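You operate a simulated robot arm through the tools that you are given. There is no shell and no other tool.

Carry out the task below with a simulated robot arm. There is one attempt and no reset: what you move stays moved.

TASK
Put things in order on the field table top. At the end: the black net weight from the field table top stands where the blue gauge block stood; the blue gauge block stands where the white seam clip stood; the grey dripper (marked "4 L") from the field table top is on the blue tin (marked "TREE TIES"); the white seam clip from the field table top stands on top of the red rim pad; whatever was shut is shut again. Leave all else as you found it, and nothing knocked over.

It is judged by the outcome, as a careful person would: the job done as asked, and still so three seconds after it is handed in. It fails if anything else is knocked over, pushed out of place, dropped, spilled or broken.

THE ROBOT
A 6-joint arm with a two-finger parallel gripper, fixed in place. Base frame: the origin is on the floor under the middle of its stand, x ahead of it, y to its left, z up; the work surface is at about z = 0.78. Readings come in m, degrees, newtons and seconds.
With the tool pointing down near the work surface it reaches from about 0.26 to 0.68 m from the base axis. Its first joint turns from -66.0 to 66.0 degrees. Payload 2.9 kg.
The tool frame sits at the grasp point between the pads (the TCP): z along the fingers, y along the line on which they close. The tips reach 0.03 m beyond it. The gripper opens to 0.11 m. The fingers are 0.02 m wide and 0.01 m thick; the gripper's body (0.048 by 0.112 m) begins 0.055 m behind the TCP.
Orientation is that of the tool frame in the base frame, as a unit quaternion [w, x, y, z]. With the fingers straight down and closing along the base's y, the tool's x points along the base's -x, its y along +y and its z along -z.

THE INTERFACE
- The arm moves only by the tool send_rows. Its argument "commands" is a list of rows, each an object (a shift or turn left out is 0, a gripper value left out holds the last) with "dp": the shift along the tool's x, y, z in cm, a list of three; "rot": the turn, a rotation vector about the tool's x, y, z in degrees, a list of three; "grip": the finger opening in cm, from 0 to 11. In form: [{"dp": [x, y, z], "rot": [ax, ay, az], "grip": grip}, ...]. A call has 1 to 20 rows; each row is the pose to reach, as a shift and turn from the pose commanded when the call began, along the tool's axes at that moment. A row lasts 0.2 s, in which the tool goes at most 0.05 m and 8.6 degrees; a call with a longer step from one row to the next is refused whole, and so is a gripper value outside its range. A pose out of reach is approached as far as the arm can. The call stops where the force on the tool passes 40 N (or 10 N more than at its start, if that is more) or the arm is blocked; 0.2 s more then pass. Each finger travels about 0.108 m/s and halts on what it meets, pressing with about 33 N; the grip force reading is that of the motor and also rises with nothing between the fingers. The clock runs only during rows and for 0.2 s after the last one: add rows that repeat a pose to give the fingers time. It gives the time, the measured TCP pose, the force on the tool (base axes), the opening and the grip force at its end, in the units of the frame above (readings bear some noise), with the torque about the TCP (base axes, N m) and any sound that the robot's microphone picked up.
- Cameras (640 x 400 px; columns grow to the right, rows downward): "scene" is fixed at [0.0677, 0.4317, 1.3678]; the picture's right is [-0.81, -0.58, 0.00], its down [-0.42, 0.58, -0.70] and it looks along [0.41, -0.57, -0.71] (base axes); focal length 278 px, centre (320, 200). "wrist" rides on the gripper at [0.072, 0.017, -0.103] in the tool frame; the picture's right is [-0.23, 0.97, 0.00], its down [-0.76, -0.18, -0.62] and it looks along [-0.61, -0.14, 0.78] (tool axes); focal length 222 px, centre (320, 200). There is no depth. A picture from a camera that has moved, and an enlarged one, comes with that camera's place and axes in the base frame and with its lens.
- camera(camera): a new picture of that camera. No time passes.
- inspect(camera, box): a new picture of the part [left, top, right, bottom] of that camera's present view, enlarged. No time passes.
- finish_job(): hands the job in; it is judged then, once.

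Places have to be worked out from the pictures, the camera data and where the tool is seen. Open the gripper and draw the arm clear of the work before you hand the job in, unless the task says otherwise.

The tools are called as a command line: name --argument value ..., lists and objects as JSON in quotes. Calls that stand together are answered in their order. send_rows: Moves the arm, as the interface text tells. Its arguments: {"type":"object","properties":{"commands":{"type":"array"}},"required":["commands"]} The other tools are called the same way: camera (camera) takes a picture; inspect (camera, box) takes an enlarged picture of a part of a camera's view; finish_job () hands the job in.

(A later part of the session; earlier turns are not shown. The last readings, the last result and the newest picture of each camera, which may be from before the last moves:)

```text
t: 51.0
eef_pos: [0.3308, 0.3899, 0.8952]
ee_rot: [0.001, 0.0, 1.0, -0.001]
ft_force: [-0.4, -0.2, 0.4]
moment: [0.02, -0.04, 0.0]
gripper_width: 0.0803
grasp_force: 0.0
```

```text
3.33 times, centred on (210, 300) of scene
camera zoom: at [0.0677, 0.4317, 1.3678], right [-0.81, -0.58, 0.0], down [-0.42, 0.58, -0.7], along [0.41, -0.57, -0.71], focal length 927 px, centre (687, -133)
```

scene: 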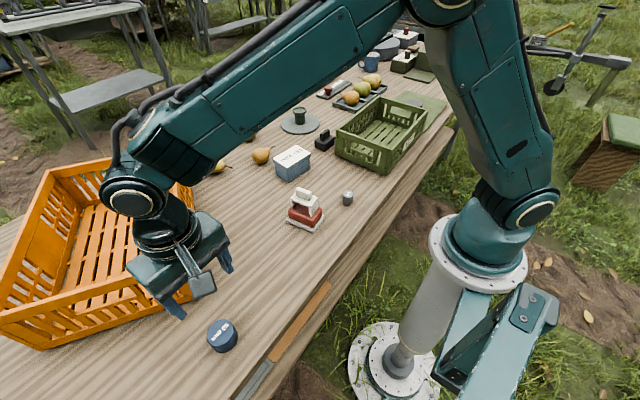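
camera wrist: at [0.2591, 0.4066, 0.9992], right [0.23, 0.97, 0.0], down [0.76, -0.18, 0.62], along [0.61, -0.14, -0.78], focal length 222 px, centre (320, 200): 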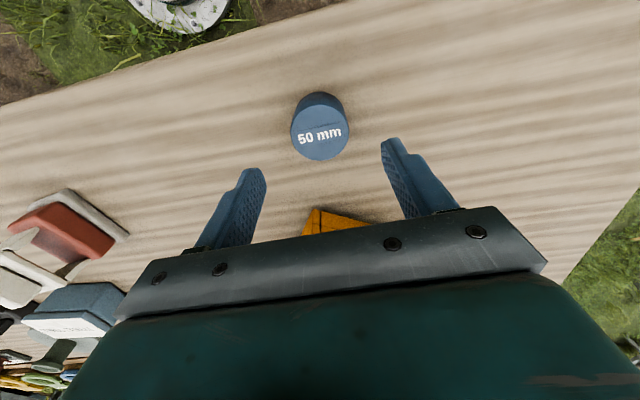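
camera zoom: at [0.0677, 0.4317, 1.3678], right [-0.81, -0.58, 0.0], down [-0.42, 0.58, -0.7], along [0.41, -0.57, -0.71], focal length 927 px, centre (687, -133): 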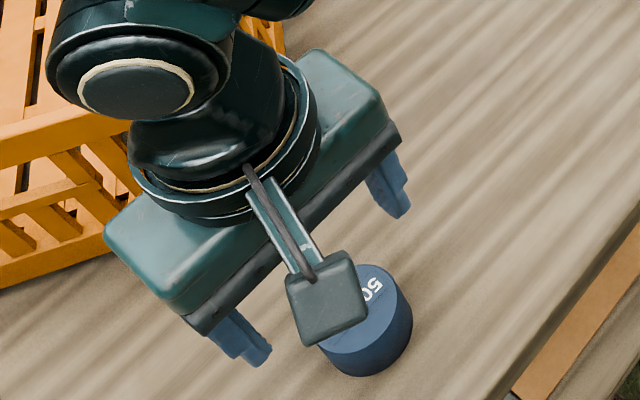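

Aligned over the cylinder within 1 mm. I descend to z≈0.815 and close.

send_rows --commands '[{"dp": [0, 0, 2.5]}, {"dp": [0, 0, 5.0]}, {"dp": [0, 0, 7.0]}, {"dp": [0, 0, 8.1]}, {"dp": [0, 0, 8.1]}, {"dp": [0, 0, 8.1], "grip": 5}, {"dp": [0, 0, 8.1], "grip": 3}, {"dp": [0, 0, 8.1], "grip": 3}, {"dp": [0, 0, 8.1], "grip": 3}]'

camera --camera "wrist"

```text
t: 53.0
eef_pos: [0.3302, 0.3903, 0.8164]
ee_rot: [0.0, 0.0, 1.0, 0.0]
ft_force: [0.3, 0.3, 0.4]
moment: [0.01, -0.02, -0.01]
gripper_width: 0.0491
grasp_force: 33.0
```

```text
taken
camera wrist: at [0.2584, 0.407, 0.9192], right [0.23, 0.97, 0.0], down [0.76, -0.18, 0.62], along [0.61, -0.14, -0.78], focal length 222 px, centre (320, 200)
```

wrist: 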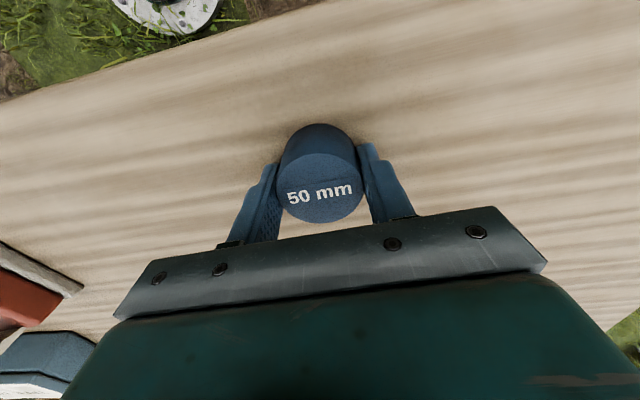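

Gripped at 49 mm. I lift slowly and check the hold.

send_rows --commands '[{"dp": [0, 0, -0.4]}, {"dp": [0, 0, -1.0]}, {"dp": [0, 0, -1.8]}, {"dp": [0, 0, -2.8]}, {"dp": [0, 0, -4.0]}, {"dp": [0, 0, -5.4]}, {"dp": [0, 0, -7.0]}, {"dp": [0, 0, -8.0]}, {"dp": [0, 0, -8.0]}]'

camera --camera "wrist"

```text
t: 55.0
eef_pos: [0.3316, 0.3911, 0.8954]
ee_rot: [0.0, 0.0, 1.0, 0.001]
ft_force: [-0.1, -0.2, -0.4]
moment: [0.01, 0.03, -0.01]
gripper_width: 0.0491
grasp_force: 32.8
```

```text
taken
camera wrist: at [0.2597, 0.4071, 0.9988], right [0.23, 0.97, 0.0], down [0.76, -0.18, 0.62], along [0.61, -0.14, -0.78], focal length 222 px, centre (320, 200)
```

wrist: 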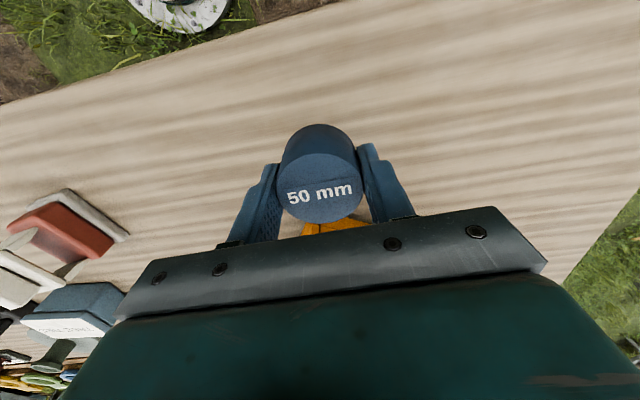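

The block is held securely. I carry it to the clip's original spot (0.351, 0.190).

send_rows --commands '[{"dp": [-0.1, -1.5, 0]}, {"dp": [-0.4, -4.5, 0]}, {"dp": [-0.7, -8.0, 0]}, {"dp": [-1.0, -11.5, 0]}, {"dp": [-1.3, -15, 0]}, {"dp": [-1.6, -18, 0]}, {"dp": [-1.78, -20, 0]}, {"dp": [-1.78, -20, 0]}]'

camera --camera "wrist"

camera --camera "scene"

```text
t: 56.8
eef_pos: [0.349, 0.1904, 0.8924]
ee_rot: [0.0, 0.0, 1.0, 0.001]
ft_force: [0.0, -1.0, 0.2]
moment: [0.03, 0.02, -0.02]
gripper_width: 0.0489
grasp_force: 33.5
```

```text
taken
camera wrist: at [0.2775, 0.2074, 0.9974], right [0.23, 0.97, 0.0], down [0.76, -0.18, 0.62], along [0.61, -0.14, -0.78], focal length 222 px, centre (320, 200)
```

wrist: 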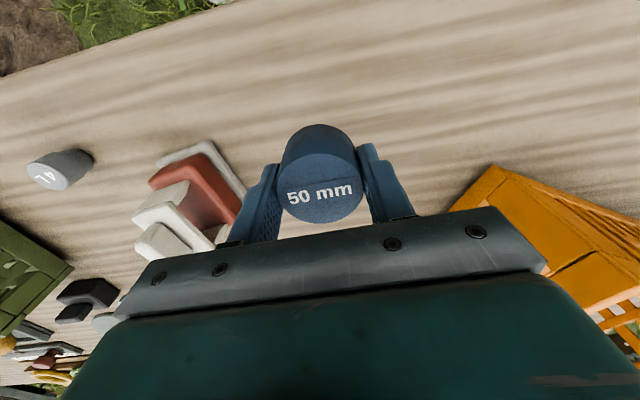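

```text
taken
```

scene: 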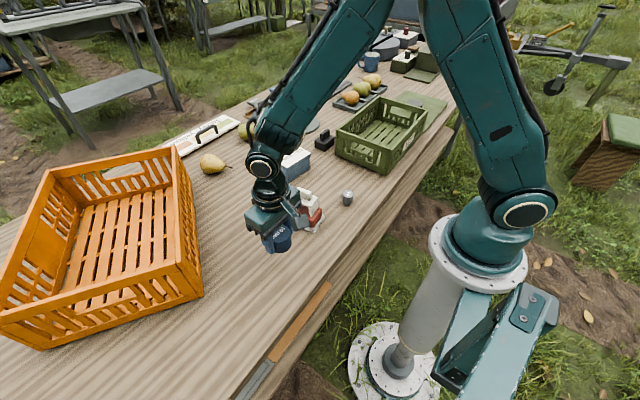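

Over the target (TCP 0.3495, 0.1904). I lower to about 3 mm above the table.

send_rows --commands '[{"dp": [0, 0, 2.0]}, {"dp": [0, 0, 4.0]}, {"dp": [0, 0, 5.8]}, {"dp": [0, 0, 7.0]}, {"dp": [0, 0, 7.5]}, {"dp": [0, 0, 7.5]}]'

```text
t: 58.2
eef_pos: [0.3492, 0.1905, 0.8198]
ee_rot: [0.0, -0.001, 1.0, 0.0]
ft_force: [-0.7, -0.3, -1.0]
moment: [-0.04, 0.01, 0.01]
gripper_width: 0.0491
grasp_force: 33.1
```

I step down the last few millimetres in tiny increments until touch.

send_rows --commands '[{"dp": [0, 0, 0.1]}, {"dp": [0, 0, 0.2]}, {"dp": [0, 0, 0.3]}, {"dp": [0, 0, 0.3]}]'

inspect --camera "scene" --box '[230, 200, 326, 270]'

```text
t: 59.2
eef_pos: [0.3485, 0.1897, 0.8162]
ee_rot: [0.0, -0.001, 1.0, 0.001]
ft_force: [0.1, -0.5, -0.4]
moment: [0.0, 0.02, -0.05]
gripper_width: 0.0491
grasp_force: 33.2
```

```text
5.71 times, centred on (278, 235) of scene
camera zoom: at [0.0677, 0.4317, 1.3678], right [-0.81, -0.58, 0.0], down [-0.42, 0.58, -0.7], along [0.41, -0.57, -0.71], focal length 1590 px, centre (560, 0)
```

zoom: 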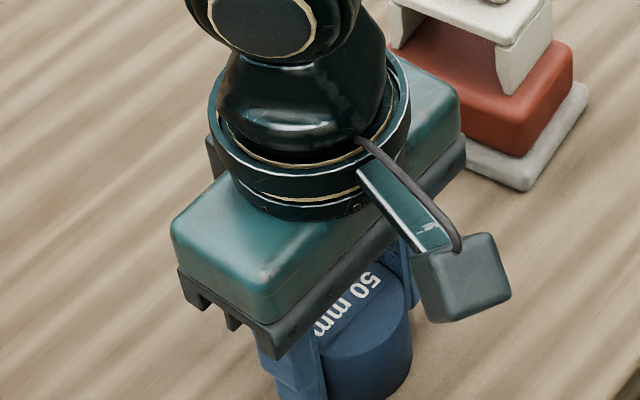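

send_rows --commands '[{"dp": [0, 0, 0.08]}, {"dp": [0, 0, 0.15]}, {"dp": [0, 0, 0.15]}]'

```text
t: 60.0
eef_pos: [0.349, 0.191, 0.817]
ee_rot: [0.0, 0.0, 1.0, 0.0]
ft_force: [0.1, -0.4, -1.2]
moment: [0.01, -0.03, 0.02]
gripper_width: 0.0489
grasp_force: 33.4
```

The readings are noisy, so I use the wrist camera's reported position to find the exact tool height.

camera --camera "wrist"

```text
taken
camera wrist: at [0.2777, 0.207, 0.9193], right [0.23, 0.97, 0.0], down [0.76, -0.18, 0.62], along [0.61, -0.14, -0.78], focal length 222 px, centre (320, 200)
```

wrist: 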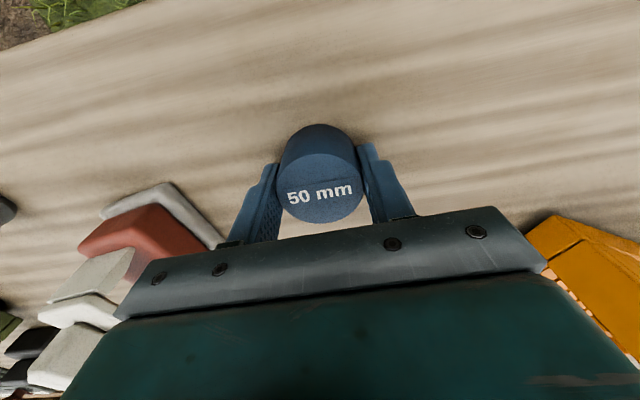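

The height equals that at pick-up, so the block is at the table. I press 0.5 mm more and release.

send_rows --commands '[{"dp": [0, 0, 0.06]}, {"dp": [0, 0, 0.06]}, {"dp": [0, 0, 0.06], "grip": 5.6}, {"dp": [0, 0, 0.06], "grip": 6.6}, {"dp": [0, 0, 0.06], "grip": 7.4}, {"dp": [0, 0, 0.06], "grip": 7.4}]'

camera --camera "wrist"

```text
t: 61.4
eef_pos: [0.3505, 0.1905, 0.8149]
ee_rot: [-0.001, -0.001, 1.0, 0.0]
ft_force: [-0.4, -1.1, 0.2]
moment: [0.0, 0.0, 0.0]
gripper_width: 0.074
grasp_force: 0.0
```

```text
taken
camera wrist: at [0.2775, 0.2068, 0.9191], right [0.23, 0.97, 0.0], down [0.76, -0.18, 0.62], along [0.61, -0.14, -0.78], focal length 222 px, centre (320, 200)
```

wrist: 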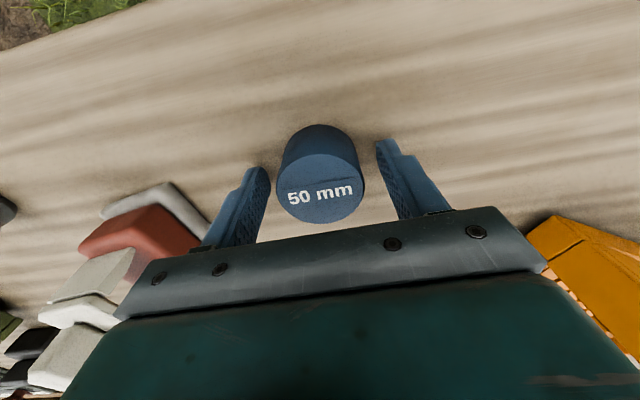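

Released cleanly. I rise and travel high across the table toward the black net weight near (0.56, -0.28).

send_rows --commands '[{"dp": [0, 0, -3]}, {"dp": [0, 0, -7.5]}, {"dp": [0, 0, -12]}, {"dp": [0, 0, -16.5]}, {"dp": [-1.0, -3, -18.4]}, {"dp": [-2.7, -7, -18.4]}, {"dp": [-4.4, -11, -18.4]}, {"dp": [-6.2, -15, -18.4]}, {"dp": [-8.0, -19, -18.4]}, {"dp": [-9.7, -23, -18.4]}, {"dp": [-11.4, -27, -18.4]}, {"dp": [-13.1, -31, -18.4]}, {"dp": [-14.8, -35, -18.4]}, {"dp": [-16.5, -39, -18.4]}, {"dp": [-18.2, -43, -18.4]}, {"dp": [-19.5, -46, -18.4]}, {"dp": [-20.5, -47.5, -18.4]}, {"dp": [-20.5, -47.5, -18.4]}]'

camera --camera "wrist"

inspect --camera "wrist" --box '[220, 30, 420, 160]'

camera --camera "scene"

```text
t: 65.2
eef_pos: [0.5553, -0.2859, 0.9994]
ee_rot: [0.0, -0.001, 1.0, 0.0]
ft_force: [-0.4, -0.6, -0.9]
moment: [-0.01, 0.0, 0.0]
gripper_width: 0.0737
grasp_force: 0.0
```

```text
taken
camera wrist: at [0.4844, -0.2678, 1.102], right [0.23, 0.97, 0.0], down [0.76, -0.18, 0.62], along [0.61, -0.14, -0.78], focal length 222 px, centre (320, 200)
```

wrist: 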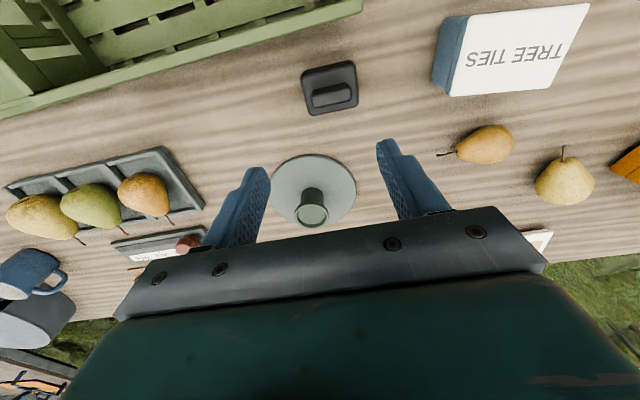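

```text
3.08 times, centred on (320, 95) of wrist
camera zoom: at [0.4844, -0.2678, 1.102], right [0.23, 0.97, 0.0], down [0.76, -0.18, 0.62], along [0.61, -0.14, -0.78], focal length 684 px, centre (320, 523)
```

zoom: 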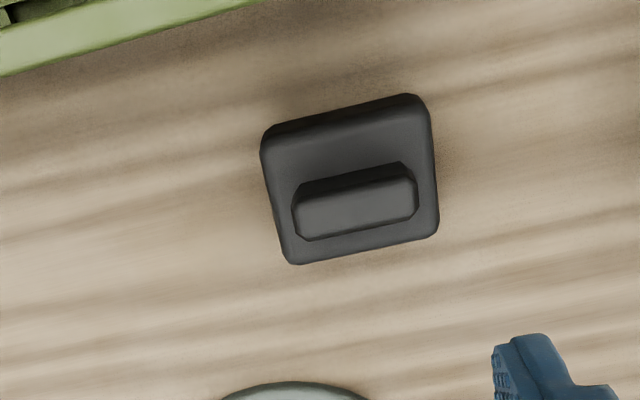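

```text
taken
```

scene: 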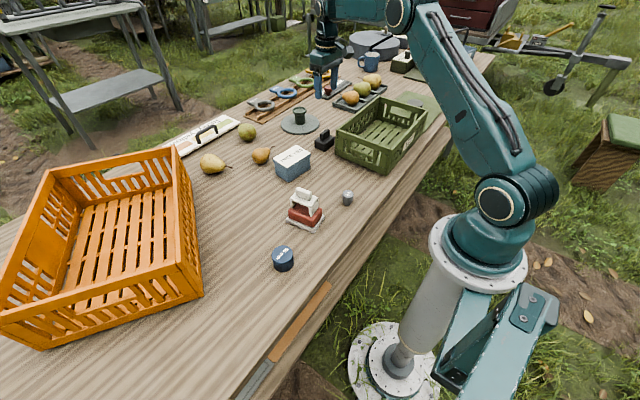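

The gauge block stands at the clip's old place and the clip on the pad. I zoom on the black weight in the scene view to find its height.

inspect --camera "scene" --box '[296, 115, 360, 160]'

inspect --camera "scene" --box '[256, 175, 376, 275]'

```text
8.89 times, centred on (328, 138) of scene
camera zoom: at [0.0678, 0.4317, 1.3678], right [-0.81, -0.58, 0.0], down [-0.42, 0.58, -0.7], along [0.41, -0.57, -0.71], focal length 2473 px, centre (249, 756)
```

zoom: 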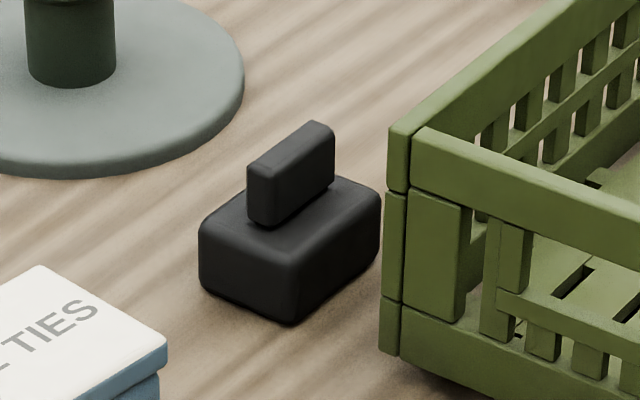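

```text
4.00 times, centred on (316, 225) of scene
camera zoom: at [0.0678, 0.4317, 1.3678], right [-0.81, -0.58, 0.0], down [-0.42, 0.58, -0.7], along [0.41, -0.57, -0.71], focal length 1113 px, centre (336, 100)
```

zoom: 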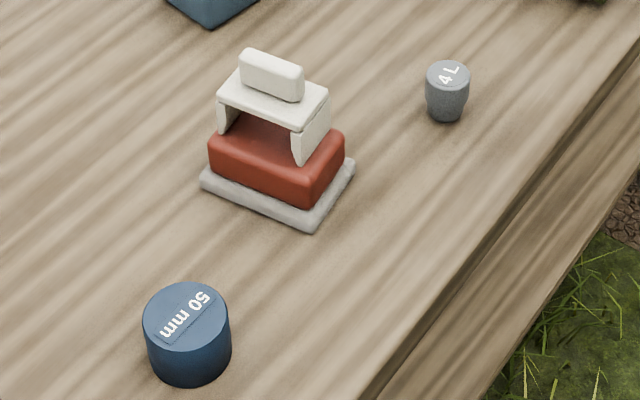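

Black weight: body about 43×60 mm centred near (0.551, -0.270), top z≈0.815, with a ridge on top; green crate rim lies on the near side (x≲0.497, z≈0.88). I align with closing along y and descend partway.

send_rows --commands '[{"dp": [0.25, 0.8, 2.5], "grip": 8}, {"dp": [0.5, 1.49, 5.0], "grip": 8}, {"dp": [0.5, 1.49, 7.5], "grip": 8}, {"dp": [0.5, 1.49, 9.5], "grip": 8}, {"dp": [0.5, 1.49, 9.5], "grip": 8}]'

camera --camera "wrist"

inspect --camera "wrist" --box '[220, 60, 420, 205]'

inspect --camera "scene" --box '[270, 60, 430, 180]'

```text
t: 66.4
eef_pos: [0.5503, -0.2691, 0.9026]
ee_rot: [0.0, -0.001, 1.0, 0.001]
ft_force: [-0.3, -0.5, 0.3]
moment: [-0.01, 0.03, 0.04]
gripper_width: 0.08
grasp_force: 0.2
```

```text
taken
camera wrist: at [0.4785, -0.252, 1.006], right [0.23, 0.97, 0.0], down [0.76, -0.18, 0.62], along [0.61, -0.14, -0.78], focal length 222 px, centre (320, 200)
```

wrist: 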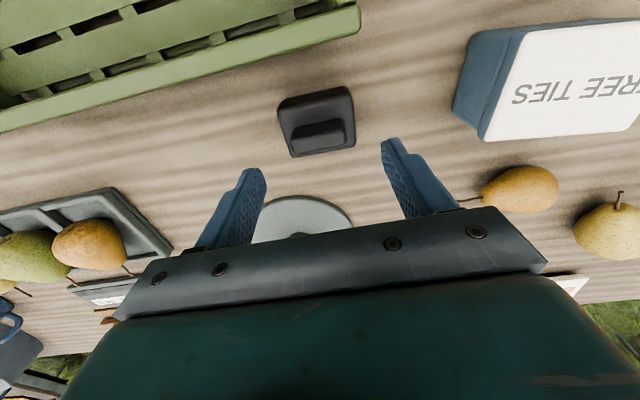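

```text
2.76 times, centred on (320, 132) of wrist
camera zoom: at [0.4785, -0.252, 1.006], right [0.23, 0.97, 0.0], down [0.76, -0.18, 0.62], along [0.61, -0.14, -0.78], focal length 613 px, centre (320, 386)
```

zoom: 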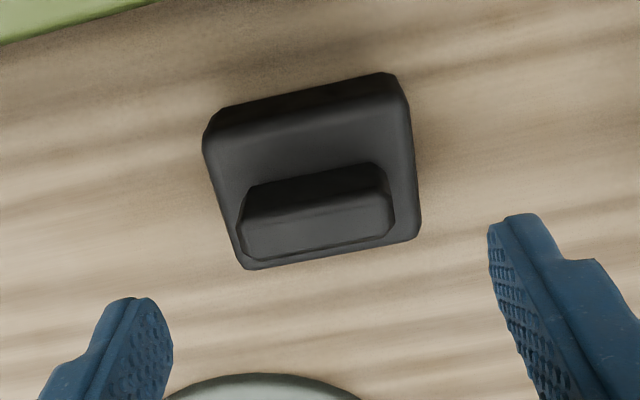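

```text
3.33 times, centred on (350, 120) of scene
camera zoom: at [0.0677, 0.4317, 1.3678], right [-0.81, -0.58, 0.0], down [-0.42, 0.58, -0.7], along [0.41, -0.57, -0.71], focal length 927 px, centre (220, 467)
```

zoom: 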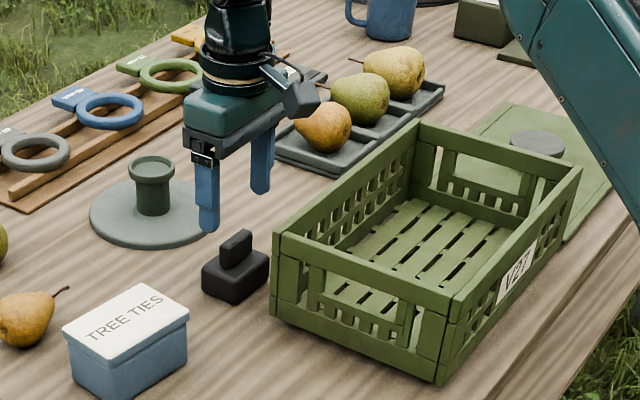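

Refined: weight centre (0.5517, -0.2702), rotated ≈ -1.5°. The wrist camera will pass about 1.5 cm above the crate's rim (z≈0.889), so I stop at TCP z≈0.826, where the pads still cover 2 cm of the body.

send_rows --commands '[{"dp": [-0.1, -0.1, 2.5], "rot": [0, 0, 1.5]}, {"dp": [-0.1, -0.1, 5.0], "rot": [0, 0, 1.5]}, {"dp": [-0.1, -0.1, 6.8], "rot": [0, 0, 1.5]}, {"dp": [-0.1, -0.1, 7.7], "rot": [0, 0, 1.5]}, {"dp": [-0.1, -0.1, 7.7], "rot": [0, 0, 1.5]}]'

camera --camera "wrist"

inspect --camera "scene" --box '[270, 70, 398, 160]'

```text
t: 67.6
eef_pos: [0.5519, -0.2706, 0.8266]
ee_rot: [0.0, 0.011, 1.0, 0.0]
ft_force: [0.3, 0.0, -0.6]
moment: [-0.02, 0.0, 0.0]
gripper_width: 0.0799
grasp_force: 0.0
```

```text
taken
camera wrist: at [0.4794, -0.2511, 0.93], right [0.25, 0.97, 0.0], down [0.76, -0.2, 0.62], along [0.6, -0.16, -0.78], focal length 222 px, centre (320, 200)
```

wrist: 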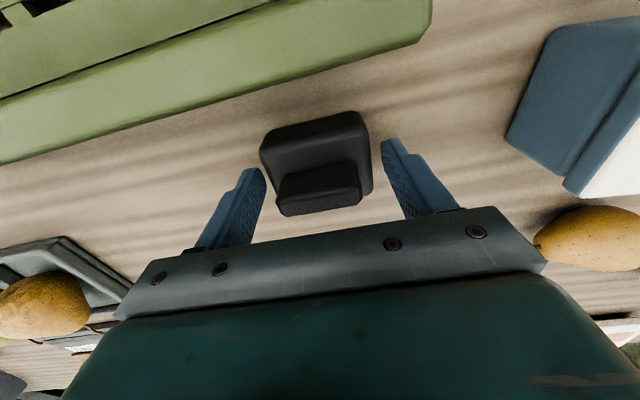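

```text
4.44 times, centred on (334, 115) of scene
camera zoom: at [0.0677, 0.4317, 1.3678], right [-0.81, -0.58, 0.0], down [-0.42, 0.58, -0.7], along [0.41, -0.57, -0.71], focal length 1236 px, centre (258, 578)
```

zoom: 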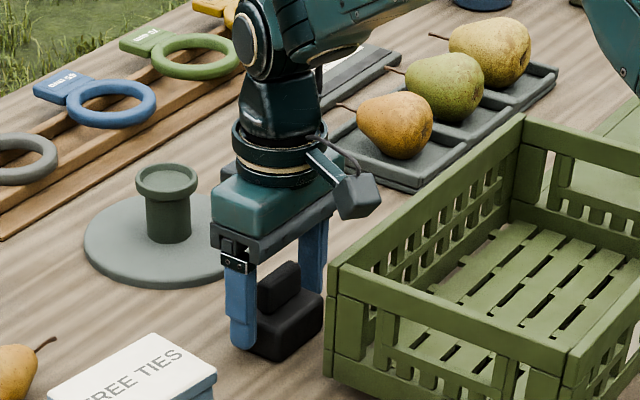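

Clear of the crate and straddling the body. I close on the weight.

send_rows --commands '[{"grip": 6.5}, {"grip": 5}, {"grip": 4}, {"grip": 4}, {"grip": 4}]'

camera --camera "wrist"

```text
t: 68.8
eef_pos: [0.5509, -0.2702, 0.8266]
ee_rot: [0.0, 0.012, 1.0, 0.001]
ft_force: [-0.4, -1.2, -0.2]
moment: [-0.09, -0.04, 0.01]
gripper_width: 0.0657
grasp_force: 33.1
```

```text
taken
camera wrist: at [0.4794, -0.2511, 0.9302], right [0.25, 0.97, 0.0], down [0.76, -0.2, 0.62], along [0.6, -0.16, -0.78], focal length 222 px, centre (320, 200)
```

wrist: 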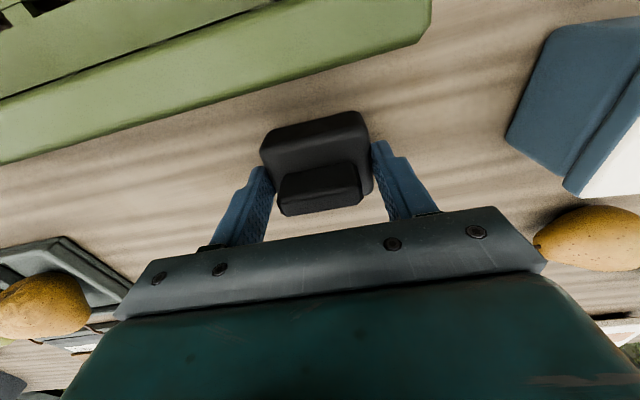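

Gripped at 66 mm. I lift slowly and check the load.

send_rows --commands '[{"dp": [0, 0, -0.4]}, {"dp": [0, 0, -1.0]}, {"dp": [0, 0, -1.8]}, {"dp": [0, 0, -2.8]}, {"dp": [0, 0, -4.0]}, {"dp": [0, 0, -5.4]}, {"dp": [0, 0, -7.0]}, {"dp": [0, 0, -8.0]}, {"dp": [0, 0, -8.0]}]'

camera --camera "wrist"

inspect --camera "scene" --box '[270, 50, 398, 140]'

```text
t: 70.8
eef_pos: [0.551, -0.2704, 0.9068]
ee_rot: [0.0, 0.012, 1.0, 0.0]
ft_force: [-0.7, 0.9, -2.7]
moment: [-0.04, -0.01, -0.01]
gripper_width: 0.0655
grasp_force: 32.4
```

```text
taken
camera wrist: at [0.4798, -0.2526, 1.0106], right [0.25, 0.97, 0.0], down [0.76, -0.2, 0.62], along [0.6, -0.16, -0.78], focal length 222 px, centre (320, 200)
```

wrist: 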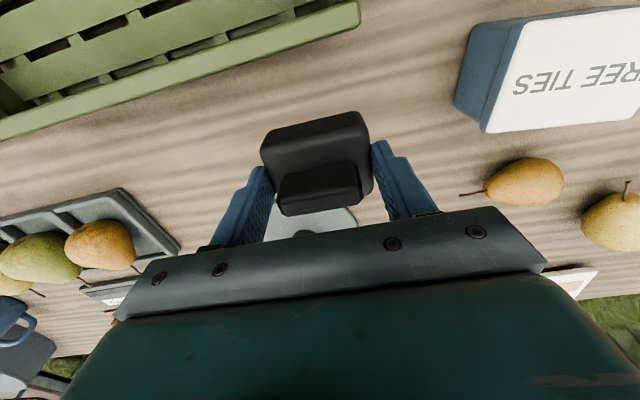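

```text
4.44 times, centred on (334, 95) of scene
camera zoom: at [0.0678, 0.4317, 1.3678], right [-0.81, -0.58, 0.0], down [-0.42, 0.58, -0.7], along [0.41, -0.57, -0.71], focal length 1236 px, centre (258, 667)
```

zoom: 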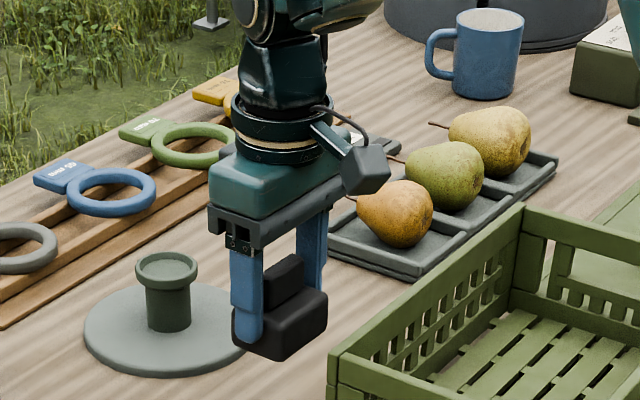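

The weight is held (≈0.25 kg). I raise it and start carrying it across toward the gauge block's old spot (0.332, 0.390).

send_rows --commands '[{"dp": [0, 0, -2.0]}, {"dp": [0, 0, -5.0]}, {"dp": [0, 0, -8.0]}, {"dp": [0.4, 1.0, -9.5]}, {"dp": [1.3, 3.5, -9.5]}, {"dp": [2.5, 7.0, -9.5]}, {"dp": [3.8, 10.5, -9.5]}, {"dp": [5.1, 14, -9.5]}, {"dp": [6.3, 17.5, -9.5]}, {"dp": [7.6, 21, -9.5]}, {"dp": [8.9, 24.5, -9.5]}, {"dp": [10.1, 28, -9.5]}, {"dp": [11.4, 31.5, -9.5]}, {"dp": [12.7, 35, -9.5]}, {"dp": [13.6, 37.5, -9.5]}, {"dp": [13.9, 38.3, -9.5]}, {"dp": [13.9, 38.3, -9.5]}]'

camera --camera "wrist"

camera --camera "scene"

```text
t: 74.4
eef_pos: [0.4189, 0.115, 1.0024]
ee_rot: [-0.001, 0.013, 1.0, 0.0]
ft_force: [-0.1, 0.1, -2.6]
moment: [0.0, 0.01, -0.04]
gripper_width: 0.0657
grasp_force: 33.1
```

```text
taken
camera wrist: at [0.3492, 0.1347, 1.106], right [0.25, 0.97, 0.0], down [0.76, -0.2, 0.62], along [0.6, -0.16, -0.78], focal length 222 px, centre (320, 200)
```

wrist: 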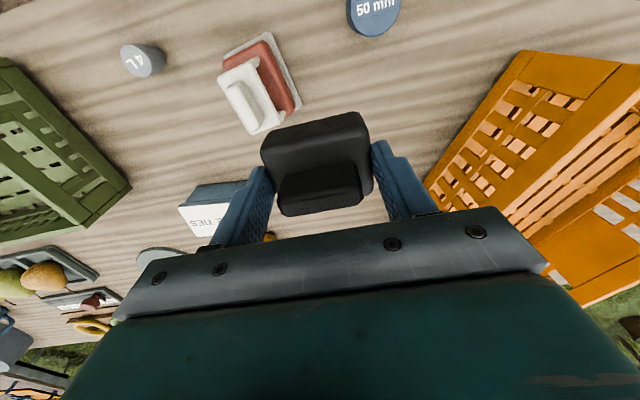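

```text
taken
```

scene: 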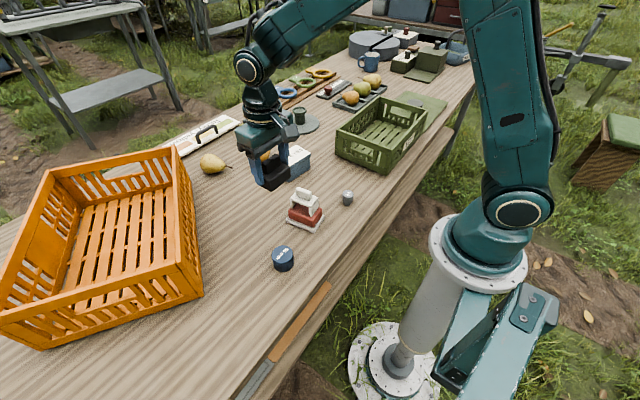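

Halfway, all fine. I continue to above the gauge block's original place.

send_rows --commands '[{"dp": [0.5, 1.5, 0]}, {"dp": [1.8, 5.0, 0]}, {"dp": [3.1, 8.7, 0]}, {"dp": [4.4, 12.4, 0]}, {"dp": [5.7, 16.0, 0]}, {"dp": [7.0, 19.7, 0]}, {"dp": [8.3, 23.3, 0]}, {"dp": [9.3, 26.2, 0]}, {"dp": [9.67, 27.15, 0]}, {"dp": [9.67, 27.15, 0]}]'

camera --camera "wrist"

```text
t: 76.6
eef_pos: [0.3304, 0.3881, 1.0023]
ee_rot: [0.0, 0.013, 1.0, 0.0]
ft_force: [0.5, 0.3, -3.3]
moment: [-0.01, 0.03, 0.01]
gripper_width: 0.0658
grasp_force: 33.7
```

```text
taken
camera wrist: at [0.2594, 0.4077, 1.106], right [0.25, 0.97, 0.0], down [0.76, -0.2, 0.62], along [0.6, -0.16, -0.78], focal length 222 px, centre (320, 200)
```

wrist: 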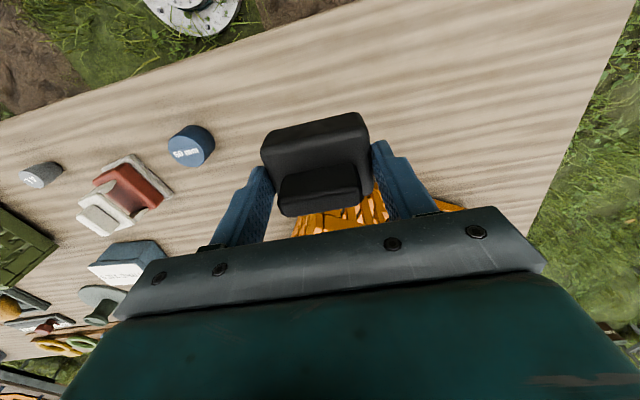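

Positioned at (0.331, 0.389). I lower to about 5 mm above the table.

send_rows --commands '[{"dp": [0, 0.1, 3]}, {"dp": [0, 0.1, 6.5]}, {"dp": [0, 0.1, 10]}, {"dp": [0, 0.1, 13]}, {"dp": [0, 0.1, 15.3]}, {"dp": [0, 0.1, 16.5]}, {"dp": [0, 0.1, 17.1]}, {"dp": [0, 0.1, 17.1]}]'

camera --camera "wrist"

inspect --camera "scene" --box '[150, 270, 290, 370]'

```text
t: 78.4
eef_pos: [0.3316, 0.391, 0.8318]
ee_rot: [0.0, 0.012, 1.0, 0.001]
ft_force: [0.4, -0.6, -3.8]
moment: [-0.02, 0.0, -0.01]
gripper_width: 0.0658
grasp_force: 32.8
```

```text
taken
camera wrist: at [0.2602, 0.4085, 0.9348], right [0.25, 0.97, 0.0], down [0.76, -0.2, 0.62], along [0.6, -0.16, -0.78], focal length 222 px, centre (320, 200)
```

wrist: 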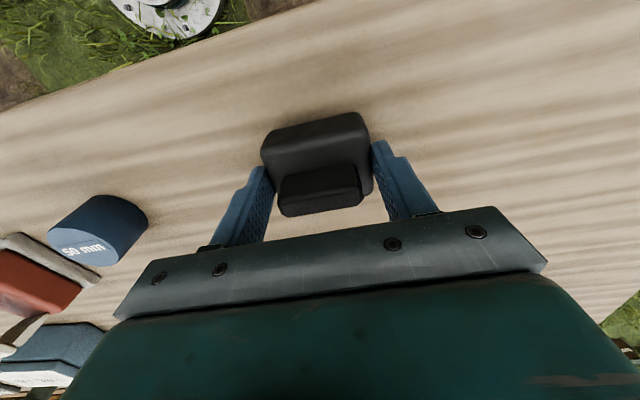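

```text
4.00 times, centred on (220, 320) of scene
camera zoom: at [0.0678, 0.4318, 1.3678], right [-0.81, -0.58, 0.0], down [-0.42, 0.58, -0.7], along [0.41, -0.57, -0.71], focal length 1113 px, centre (720, -280)
```

zoom: 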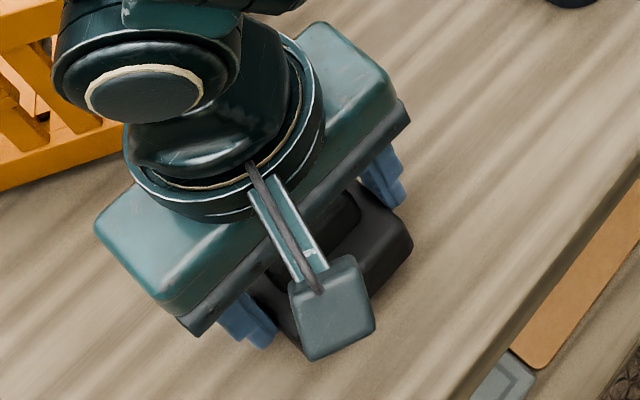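

I ease down the last 5 mm in small steps.

send_rows --commands '[{"dp": [0, 0, 0.15]}, {"dp": [0, 0, 0.3]}, {"dp": [0, 0, 0.4]}, {"dp": [0, 0, 0.48]}, {"dp": [0, 0, 0.48]}]'

```text
t: 79.6
eef_pos: [0.3306, 0.389, 0.8253]
ee_rot: [0.0, 0.012, 1.0, 0.0]
ft_force: [0.7, 0.5, -1.4]
moment: [-0.06, 0.0, 0.01]
gripper_width: 0.0658
grasp_force: 33.1
```

The load on the tool is dropping, so it is touching. I go 0.5 mm more and open.

send_rows --commands '[{"dp": [0, 0, 0.06]}, {"dp": [0, 0, 0.06]}, {"dp": [0, 0, 0.06], "grip": 7.0}, {"dp": [0, 0, 0.06], "grip": 7.8}, {"dp": [0, 0, 0.06], "grip": 8.4}, {"dp": [0, 0, 0.06], "grip": 8.4}]'

camera --camera "wrist"

```text
t: 81.0
eef_pos: [0.3319, 0.3909, 0.8255]
ee_rot: [0.0, 0.012, 1.0, 0.0]
ft_force: [-0.5, -0.6, -0.6]
moment: [0.0, 0.03, 0.01]
gripper_width: 0.0838
grasp_force: 0.1
```

```text
taken
camera wrist: at [0.26, 0.4092, 0.9294], right [0.25, 0.97, 0.0], down [0.76, -0.2, 0.62], along [0.6, -0.16, -0.78], focal length 222 px, centre (320, 200)
```

wrist: 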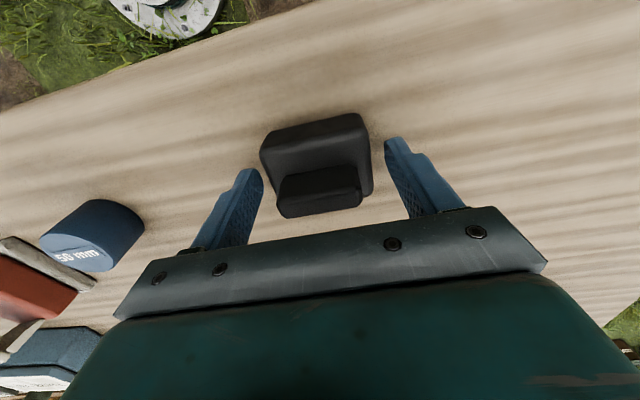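

The weight is released. I rise and travel to the dripper near (0.336, -0.083).

send_rows --commands '[{"dp": [0, 0, -3]}, {"dp": [0, 0, -7.5]}, {"dp": [0, 0, -12]}, {"dp": [0, 0, -16]}, {"dp": [0, -2, -17.5], "rot": [0, 0, -1.5]}, {"dp": [0, -6, -17.5], "rot": [0, 0, -1.5]}, {"dp": [0.1, -10.5, -17.5], "rot": [0, 0, -1.5]}, {"dp": [0.2, -15, -17.5], "rot": [0, 0, -1.5]}, {"dp": [0.3, -19.5, -17.5], "rot": [0, 0, -1.5]}, {"dp": [0.4, -24, -17.5], "rot": [0, 0, -1.5]}, {"dp": [0.5, -28.5, -17.5], "rot": [0, 0, -1.5]}, {"dp": [0.6, -33, -17.5], "rot": [0, 0, -1.5], "grip": 6}, {"dp": [0.7, -37.5, -17.5], "rot": [0, 0, -1.5], "grip": 6}, {"dp": [0.75, -42, -17.5], "rot": [0, 0, -1.5], "grip": 6}, {"dp": [0.75, -45.5, -17.5], "rot": [0, 0, -1.5], "grip": 6}, {"dp": [0.75, -47.3, -17.5], "rot": [0, 0, -1.5], "grip": 6}, {"dp": [0.75, -47.3, -17.5], "rot": [0, 0, -1.5], "grip": 6}]'

camera --camera "wrist"

inspect --camera "wrist" --box '[240, 40, 400, 160]'

camera --camera "scene"

```text
t: 84.6
eef_pos: [0.309, -0.0817, 1.001]
ee_rot: [0.0, -0.002, 1.0, 0.0]
ft_force: [0.6, 0.0, -0.4]
moment: [0.03, -0.01, 0.0]
gripper_width: 0.0602
grasp_force: 0.0
```

```text
taken
camera wrist: at [0.2386, -0.0659, 1.1045], right [0.23, 0.97, 0.0], down [0.76, -0.18, 0.62], along [0.61, -0.14, -0.78], focal length 222 px, centre (320, 200)
```

wrist: 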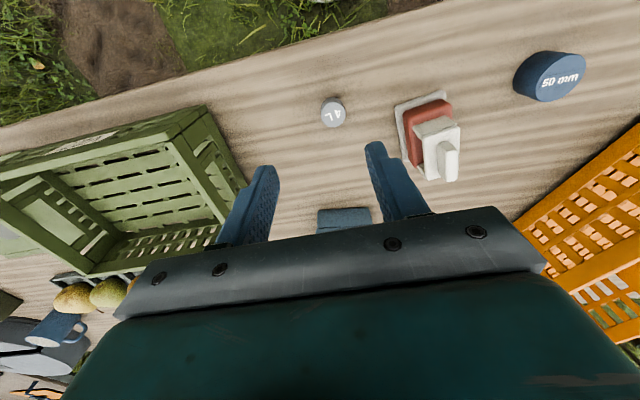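

```text
3.33 times, centred on (320, 100) of wrist
camera zoom: at [0.2386, -0.0659, 1.1045], right [0.23, 0.97, 0.0], down [0.76, -0.18, 0.62], along [0.61, -0.14, -0.78], focal length 740 px, centre (320, 533)
```

zoom: 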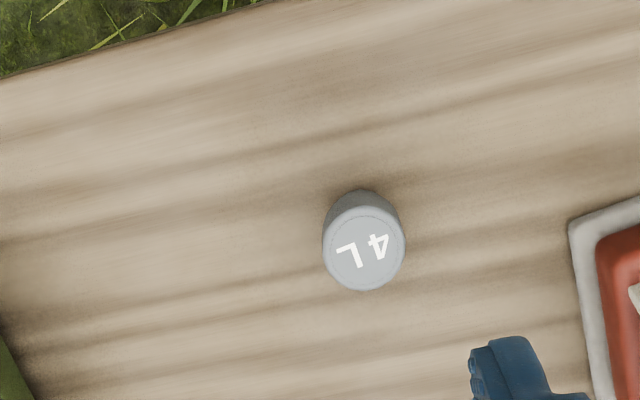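

```text
taken
```

scene: 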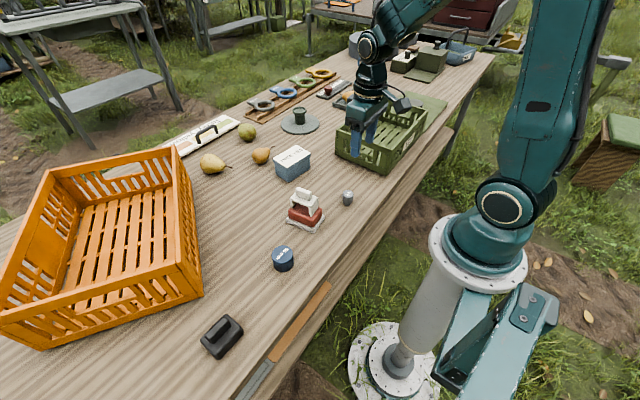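

The weight stands at the block's old place. The dripper appears at ≈(0.332, -0.071), Ø≈31 mm. I move over it and descend partway.

send_rows --commands '[{"dp": [-1.0, 0.6, 2.5]}, {"dp": [-2.14, 1.21, 5]}, {"dp": [-2.14, 1.21, 8]}, {"dp": [-2.14, 1.21, 10]}, {"dp": [-2.14, 1.21, 10]}]'

camera --camera "wrist"

inspect --camera "wrist" --box '[220, 70, 420, 205]'

inspect --camera "scene" --box '[310, 140, 406, 210]'

```text
t: 85.8
eef_pos: [0.3324, -0.0698, 0.8993]
ee_rot: [-0.001, -0.001, 1.0, 0.0]
ft_force: [0.1, 0.5, 0.3]
moment: [-0.01, 0.01, -0.05]
gripper_width: 0.06
grasp_force: 0.0
```

```text
taken
camera wrist: at [0.2602, -0.0526, 1.0036], right [0.23, 0.97, 0.0], down [0.76, -0.18, 0.62], along [0.61, -0.14, -0.78], focal length 222 px, centre (320, 200)
```

wrist: 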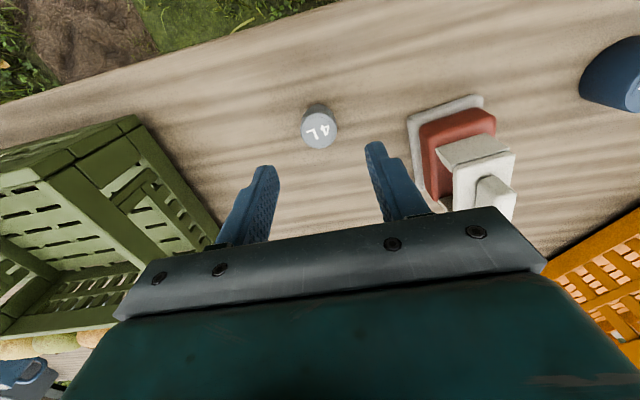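

```text
2.96 times, centred on (320, 138) of wrist
camera zoom: at [0.2602, -0.0526, 1.0036], right [0.23, 0.97, 0.0], down [0.76, -0.18, 0.62], along [0.61, -0.14, -0.78], focal length 658 px, centre (320, 385)
```

zoom: 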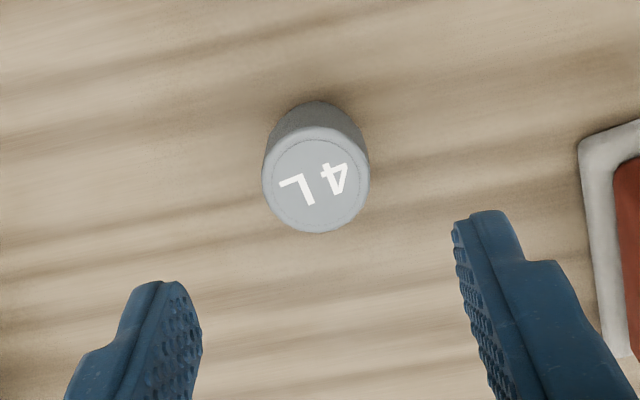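

```text
5.71 times, centred on (358, 175) of scene
camera zoom: at [0.0677, 0.4317, 1.3678], right [-0.81, -0.58, 0.0], down [-0.42, 0.58, -0.7], along [0.41, -0.57, -0.71], focal length 1590 px, centre (103, 343)
```

zoom: 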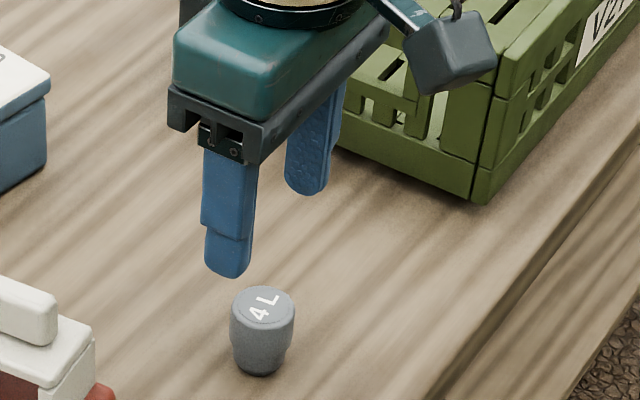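

Dripper centre (0.332, -0.071), top z≈0.816. I descend to TCP z≈0.819 and close gently on it.

send_rows --commands '[{"dp": [0, -0.13, 2.5]}, {"dp": [0, -0.13, 5.0]}, {"dp": [0, -0.13, 7.2]}, {"dp": [0, -0.13, 8.2]}, {"dp": [0, -0.13, 8.2]}, {"dp": [0, -0.13, 8.2], "grip": 4}, {"dp": [0, -0.13, 8.2], "grip": 2.4}, {"dp": [0, -0.13, 8.2], "grip": 1.5}, {"dp": [0, -0.13, 8.2], "grip": 1.5}]'

camera --camera "wrist"

inspect --camera "wrist" --box '[220, 90, 420, 215]'

inspect --camera "scene" --box '[310, 150, 406, 220]'

```text
t: 87.8
eef_pos: [0.3331, -0.0713, 0.8182]
ee_rot: [0.0, -0.001, 1.0, 0.0]
ft_force: [0.3, 0.4, -0.6]
moment: [-0.01, -0.02, -0.01]
gripper_width: 0.0303
grasp_force: 32.9
```

```text
taken
camera wrist: at [0.262, -0.0543, 0.9217], right [0.23, 0.97, 0.0], down [0.76, -0.18, 0.62], along [0.61, -0.14, -0.78], focal length 222 px, centre (320, 200)
```

wrist: 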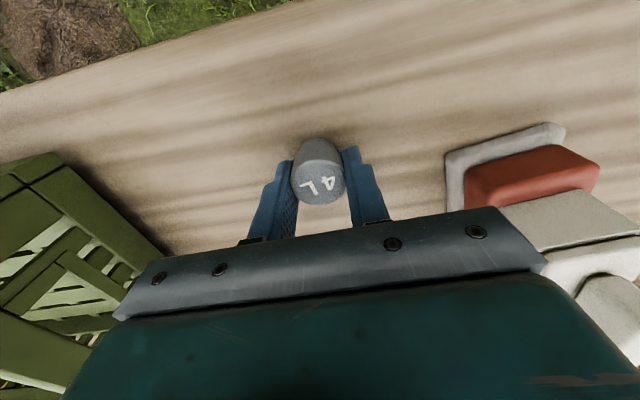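

```text
3.20 times, centred on (320, 152) of wrist
camera zoom: at [0.262, -0.0543, 0.9217], right [0.23, 0.97, 0.0], down [0.76, -0.18, 0.62], along [0.61, -0.14, -0.78], focal length 711 px, centre (320, 352)
```

zoom: 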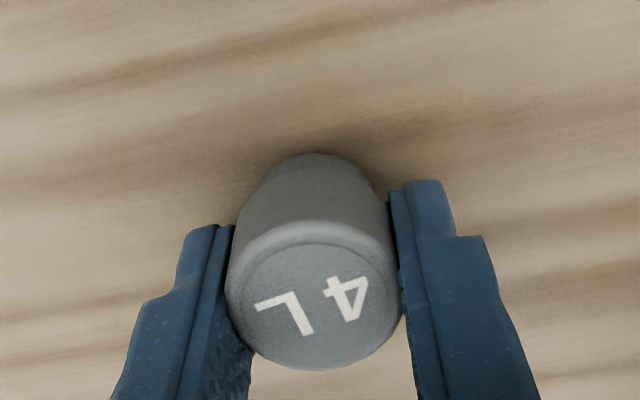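

```text
5.71 times, centred on (358, 185) of scene
camera zoom: at [0.0677, 0.4317, 1.3678], right [-0.81, -0.58, 0.0], down [-0.42, 0.58, -0.7], along [0.41, -0.57, -0.71], focal length 1590 px, centre (103, 286)
```

zoom: 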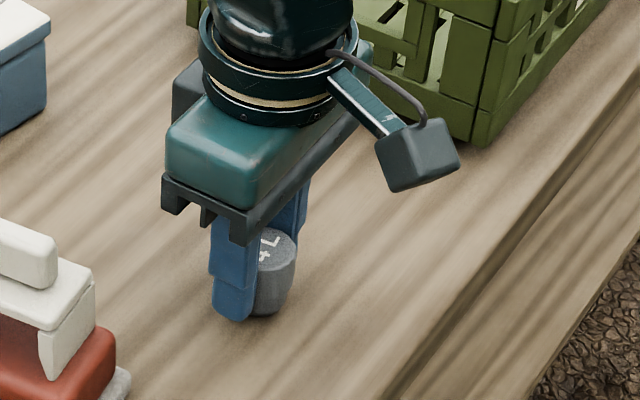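

Gripped at 30.3 mm. I lift slowly and verify it stays in the grip.

send_rows --commands '[{"dp": [0, 0, -0.4]}, {"dp": [0, 0, -1.0]}, {"dp": [0, 0, -1.8]}, {"dp": [0, 0, -2.8]}, {"dp": [0, 0, -4.0]}, {"dp": [0, 0, -5.4]}, {"dp": [0, 0, -7.0]}, {"dp": [0, 0, -9.0]}, {"dp": [0, 0, -11.0]}, {"dp": [0, 0, -13.0]}, {"dp": [0, 0, -14.0]}, {"dp": [0, 0, -14.0]}]'

camera --camera "wrist"

inspect --camera "scene" --box '[260, 100, 420, 220]'

```text
t: 90.4
eef_pos: [0.3344, -0.0709, 0.9591]
ee_rot: [-0.001, -0.001, 1.0, 0.0]
ft_force: [-0.1, 0.8, -1.0]
moment: [0.0, -0.01, -0.02]
gripper_width: 0.0299
grasp_force: 33.0
```

```text
taken
camera wrist: at [0.2619, -0.0539, 1.0624], right [0.23, 0.97, 0.0], down [0.76, -0.18, 0.62], along [0.61, -0.14, -0.78], focal length 222 px, centre (320, 200)
```

wrist: 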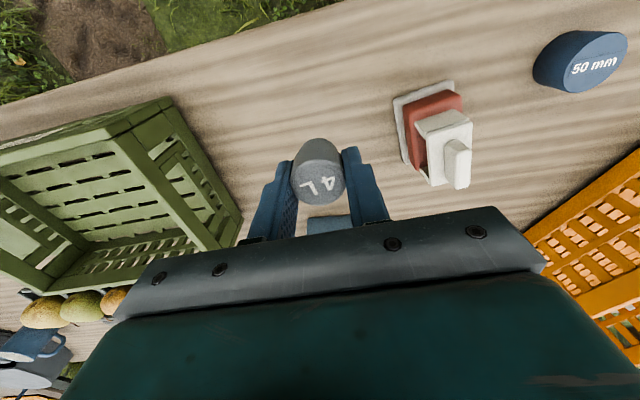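

```text
3.33 times, centred on (340, 160) of scene
camera zoom: at [0.0677, 0.4317, 1.3678], right [-0.81, -0.58, 0.0], down [-0.42, 0.58, -0.7], along [0.41, -0.57, -0.71], focal length 927 px, centre (253, 333)
```

zoom: 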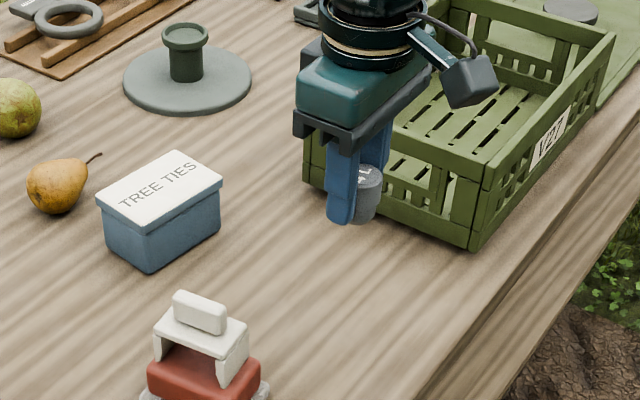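

The dripper is held. I carry it over toward the blue tin at ≈(0.572, -0.118), staying high.

send_rows --commands '[{"dp": [-1.0, -0.2, -1]}, {"dp": [-4, -0.8, -2]}, {"dp": [-7.5, -1.5, -3]}, {"dp": [-11, -2.2, -3]}, {"dp": [-14.5, -2.9, -3]}, {"dp": [-18, -3.6, -3]}, {"dp": [-21.5, -4.3, -3]}, {"dp": [-23.6, -4.7, -3]}, {"dp": [-24.1, -4.7, -3]}, {"dp": [-24.1, -4.7, -3]}]'

camera --camera "wrist"

inspect --camera "wrist" --box '[220, 30, 420, 205]'

inspect --camera "scene" --box '[240, 80, 368, 190]'

```text
t: 92.6
eef_pos: [0.5747, -0.1168, 0.9882]
ee_rot: [0.0, 0.0, 1.0, 0.001]
ft_force: [0.1, 0.4, 0.4]
moment: [0.02, -0.01, 0.04]
gripper_width: 0.0302
grasp_force: 33.3
```

```text
taken
camera wrist: at [0.5025, -0.1001, 1.0919], right [0.23, 0.97, 0.0], down [0.76, -0.18, 0.62], along [0.61, -0.14, -0.78], focal length 222 px, centre (320, 200)
```

wrist: 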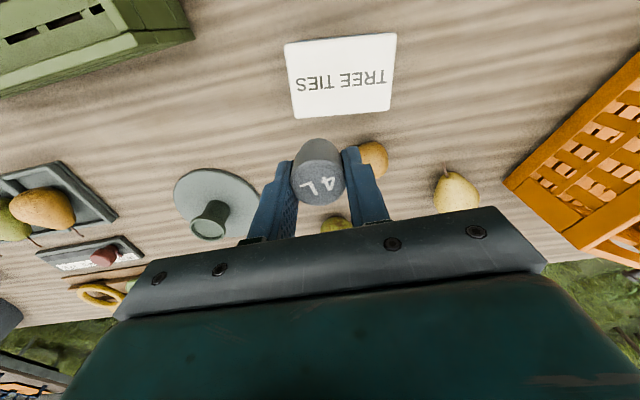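

```text
2.29 times, centred on (320, 118) of wrist
camera zoom: at [0.5025, -0.1001, 1.0919], right [0.23, 0.97, 0.0], down [0.76, -0.18, 0.62], along [0.61, -0.14, -0.78], focal length 508 px, centre (320, 389)
```

zoom: 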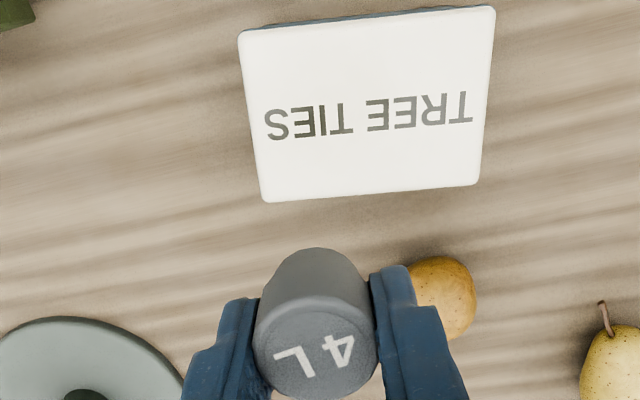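

```text
3.64 times, centred on (304, 135) of scene
camera zoom: at [0.0677, 0.4317, 1.3678], right [-0.81, -0.58, 0.0], down [-0.42, 0.58, -0.7], along [0.41, -0.57, -0.71], focal length 1012 px, centre (378, 436)
```

zoom: 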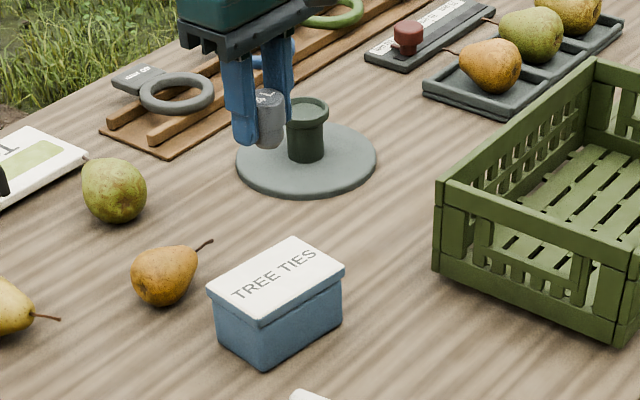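

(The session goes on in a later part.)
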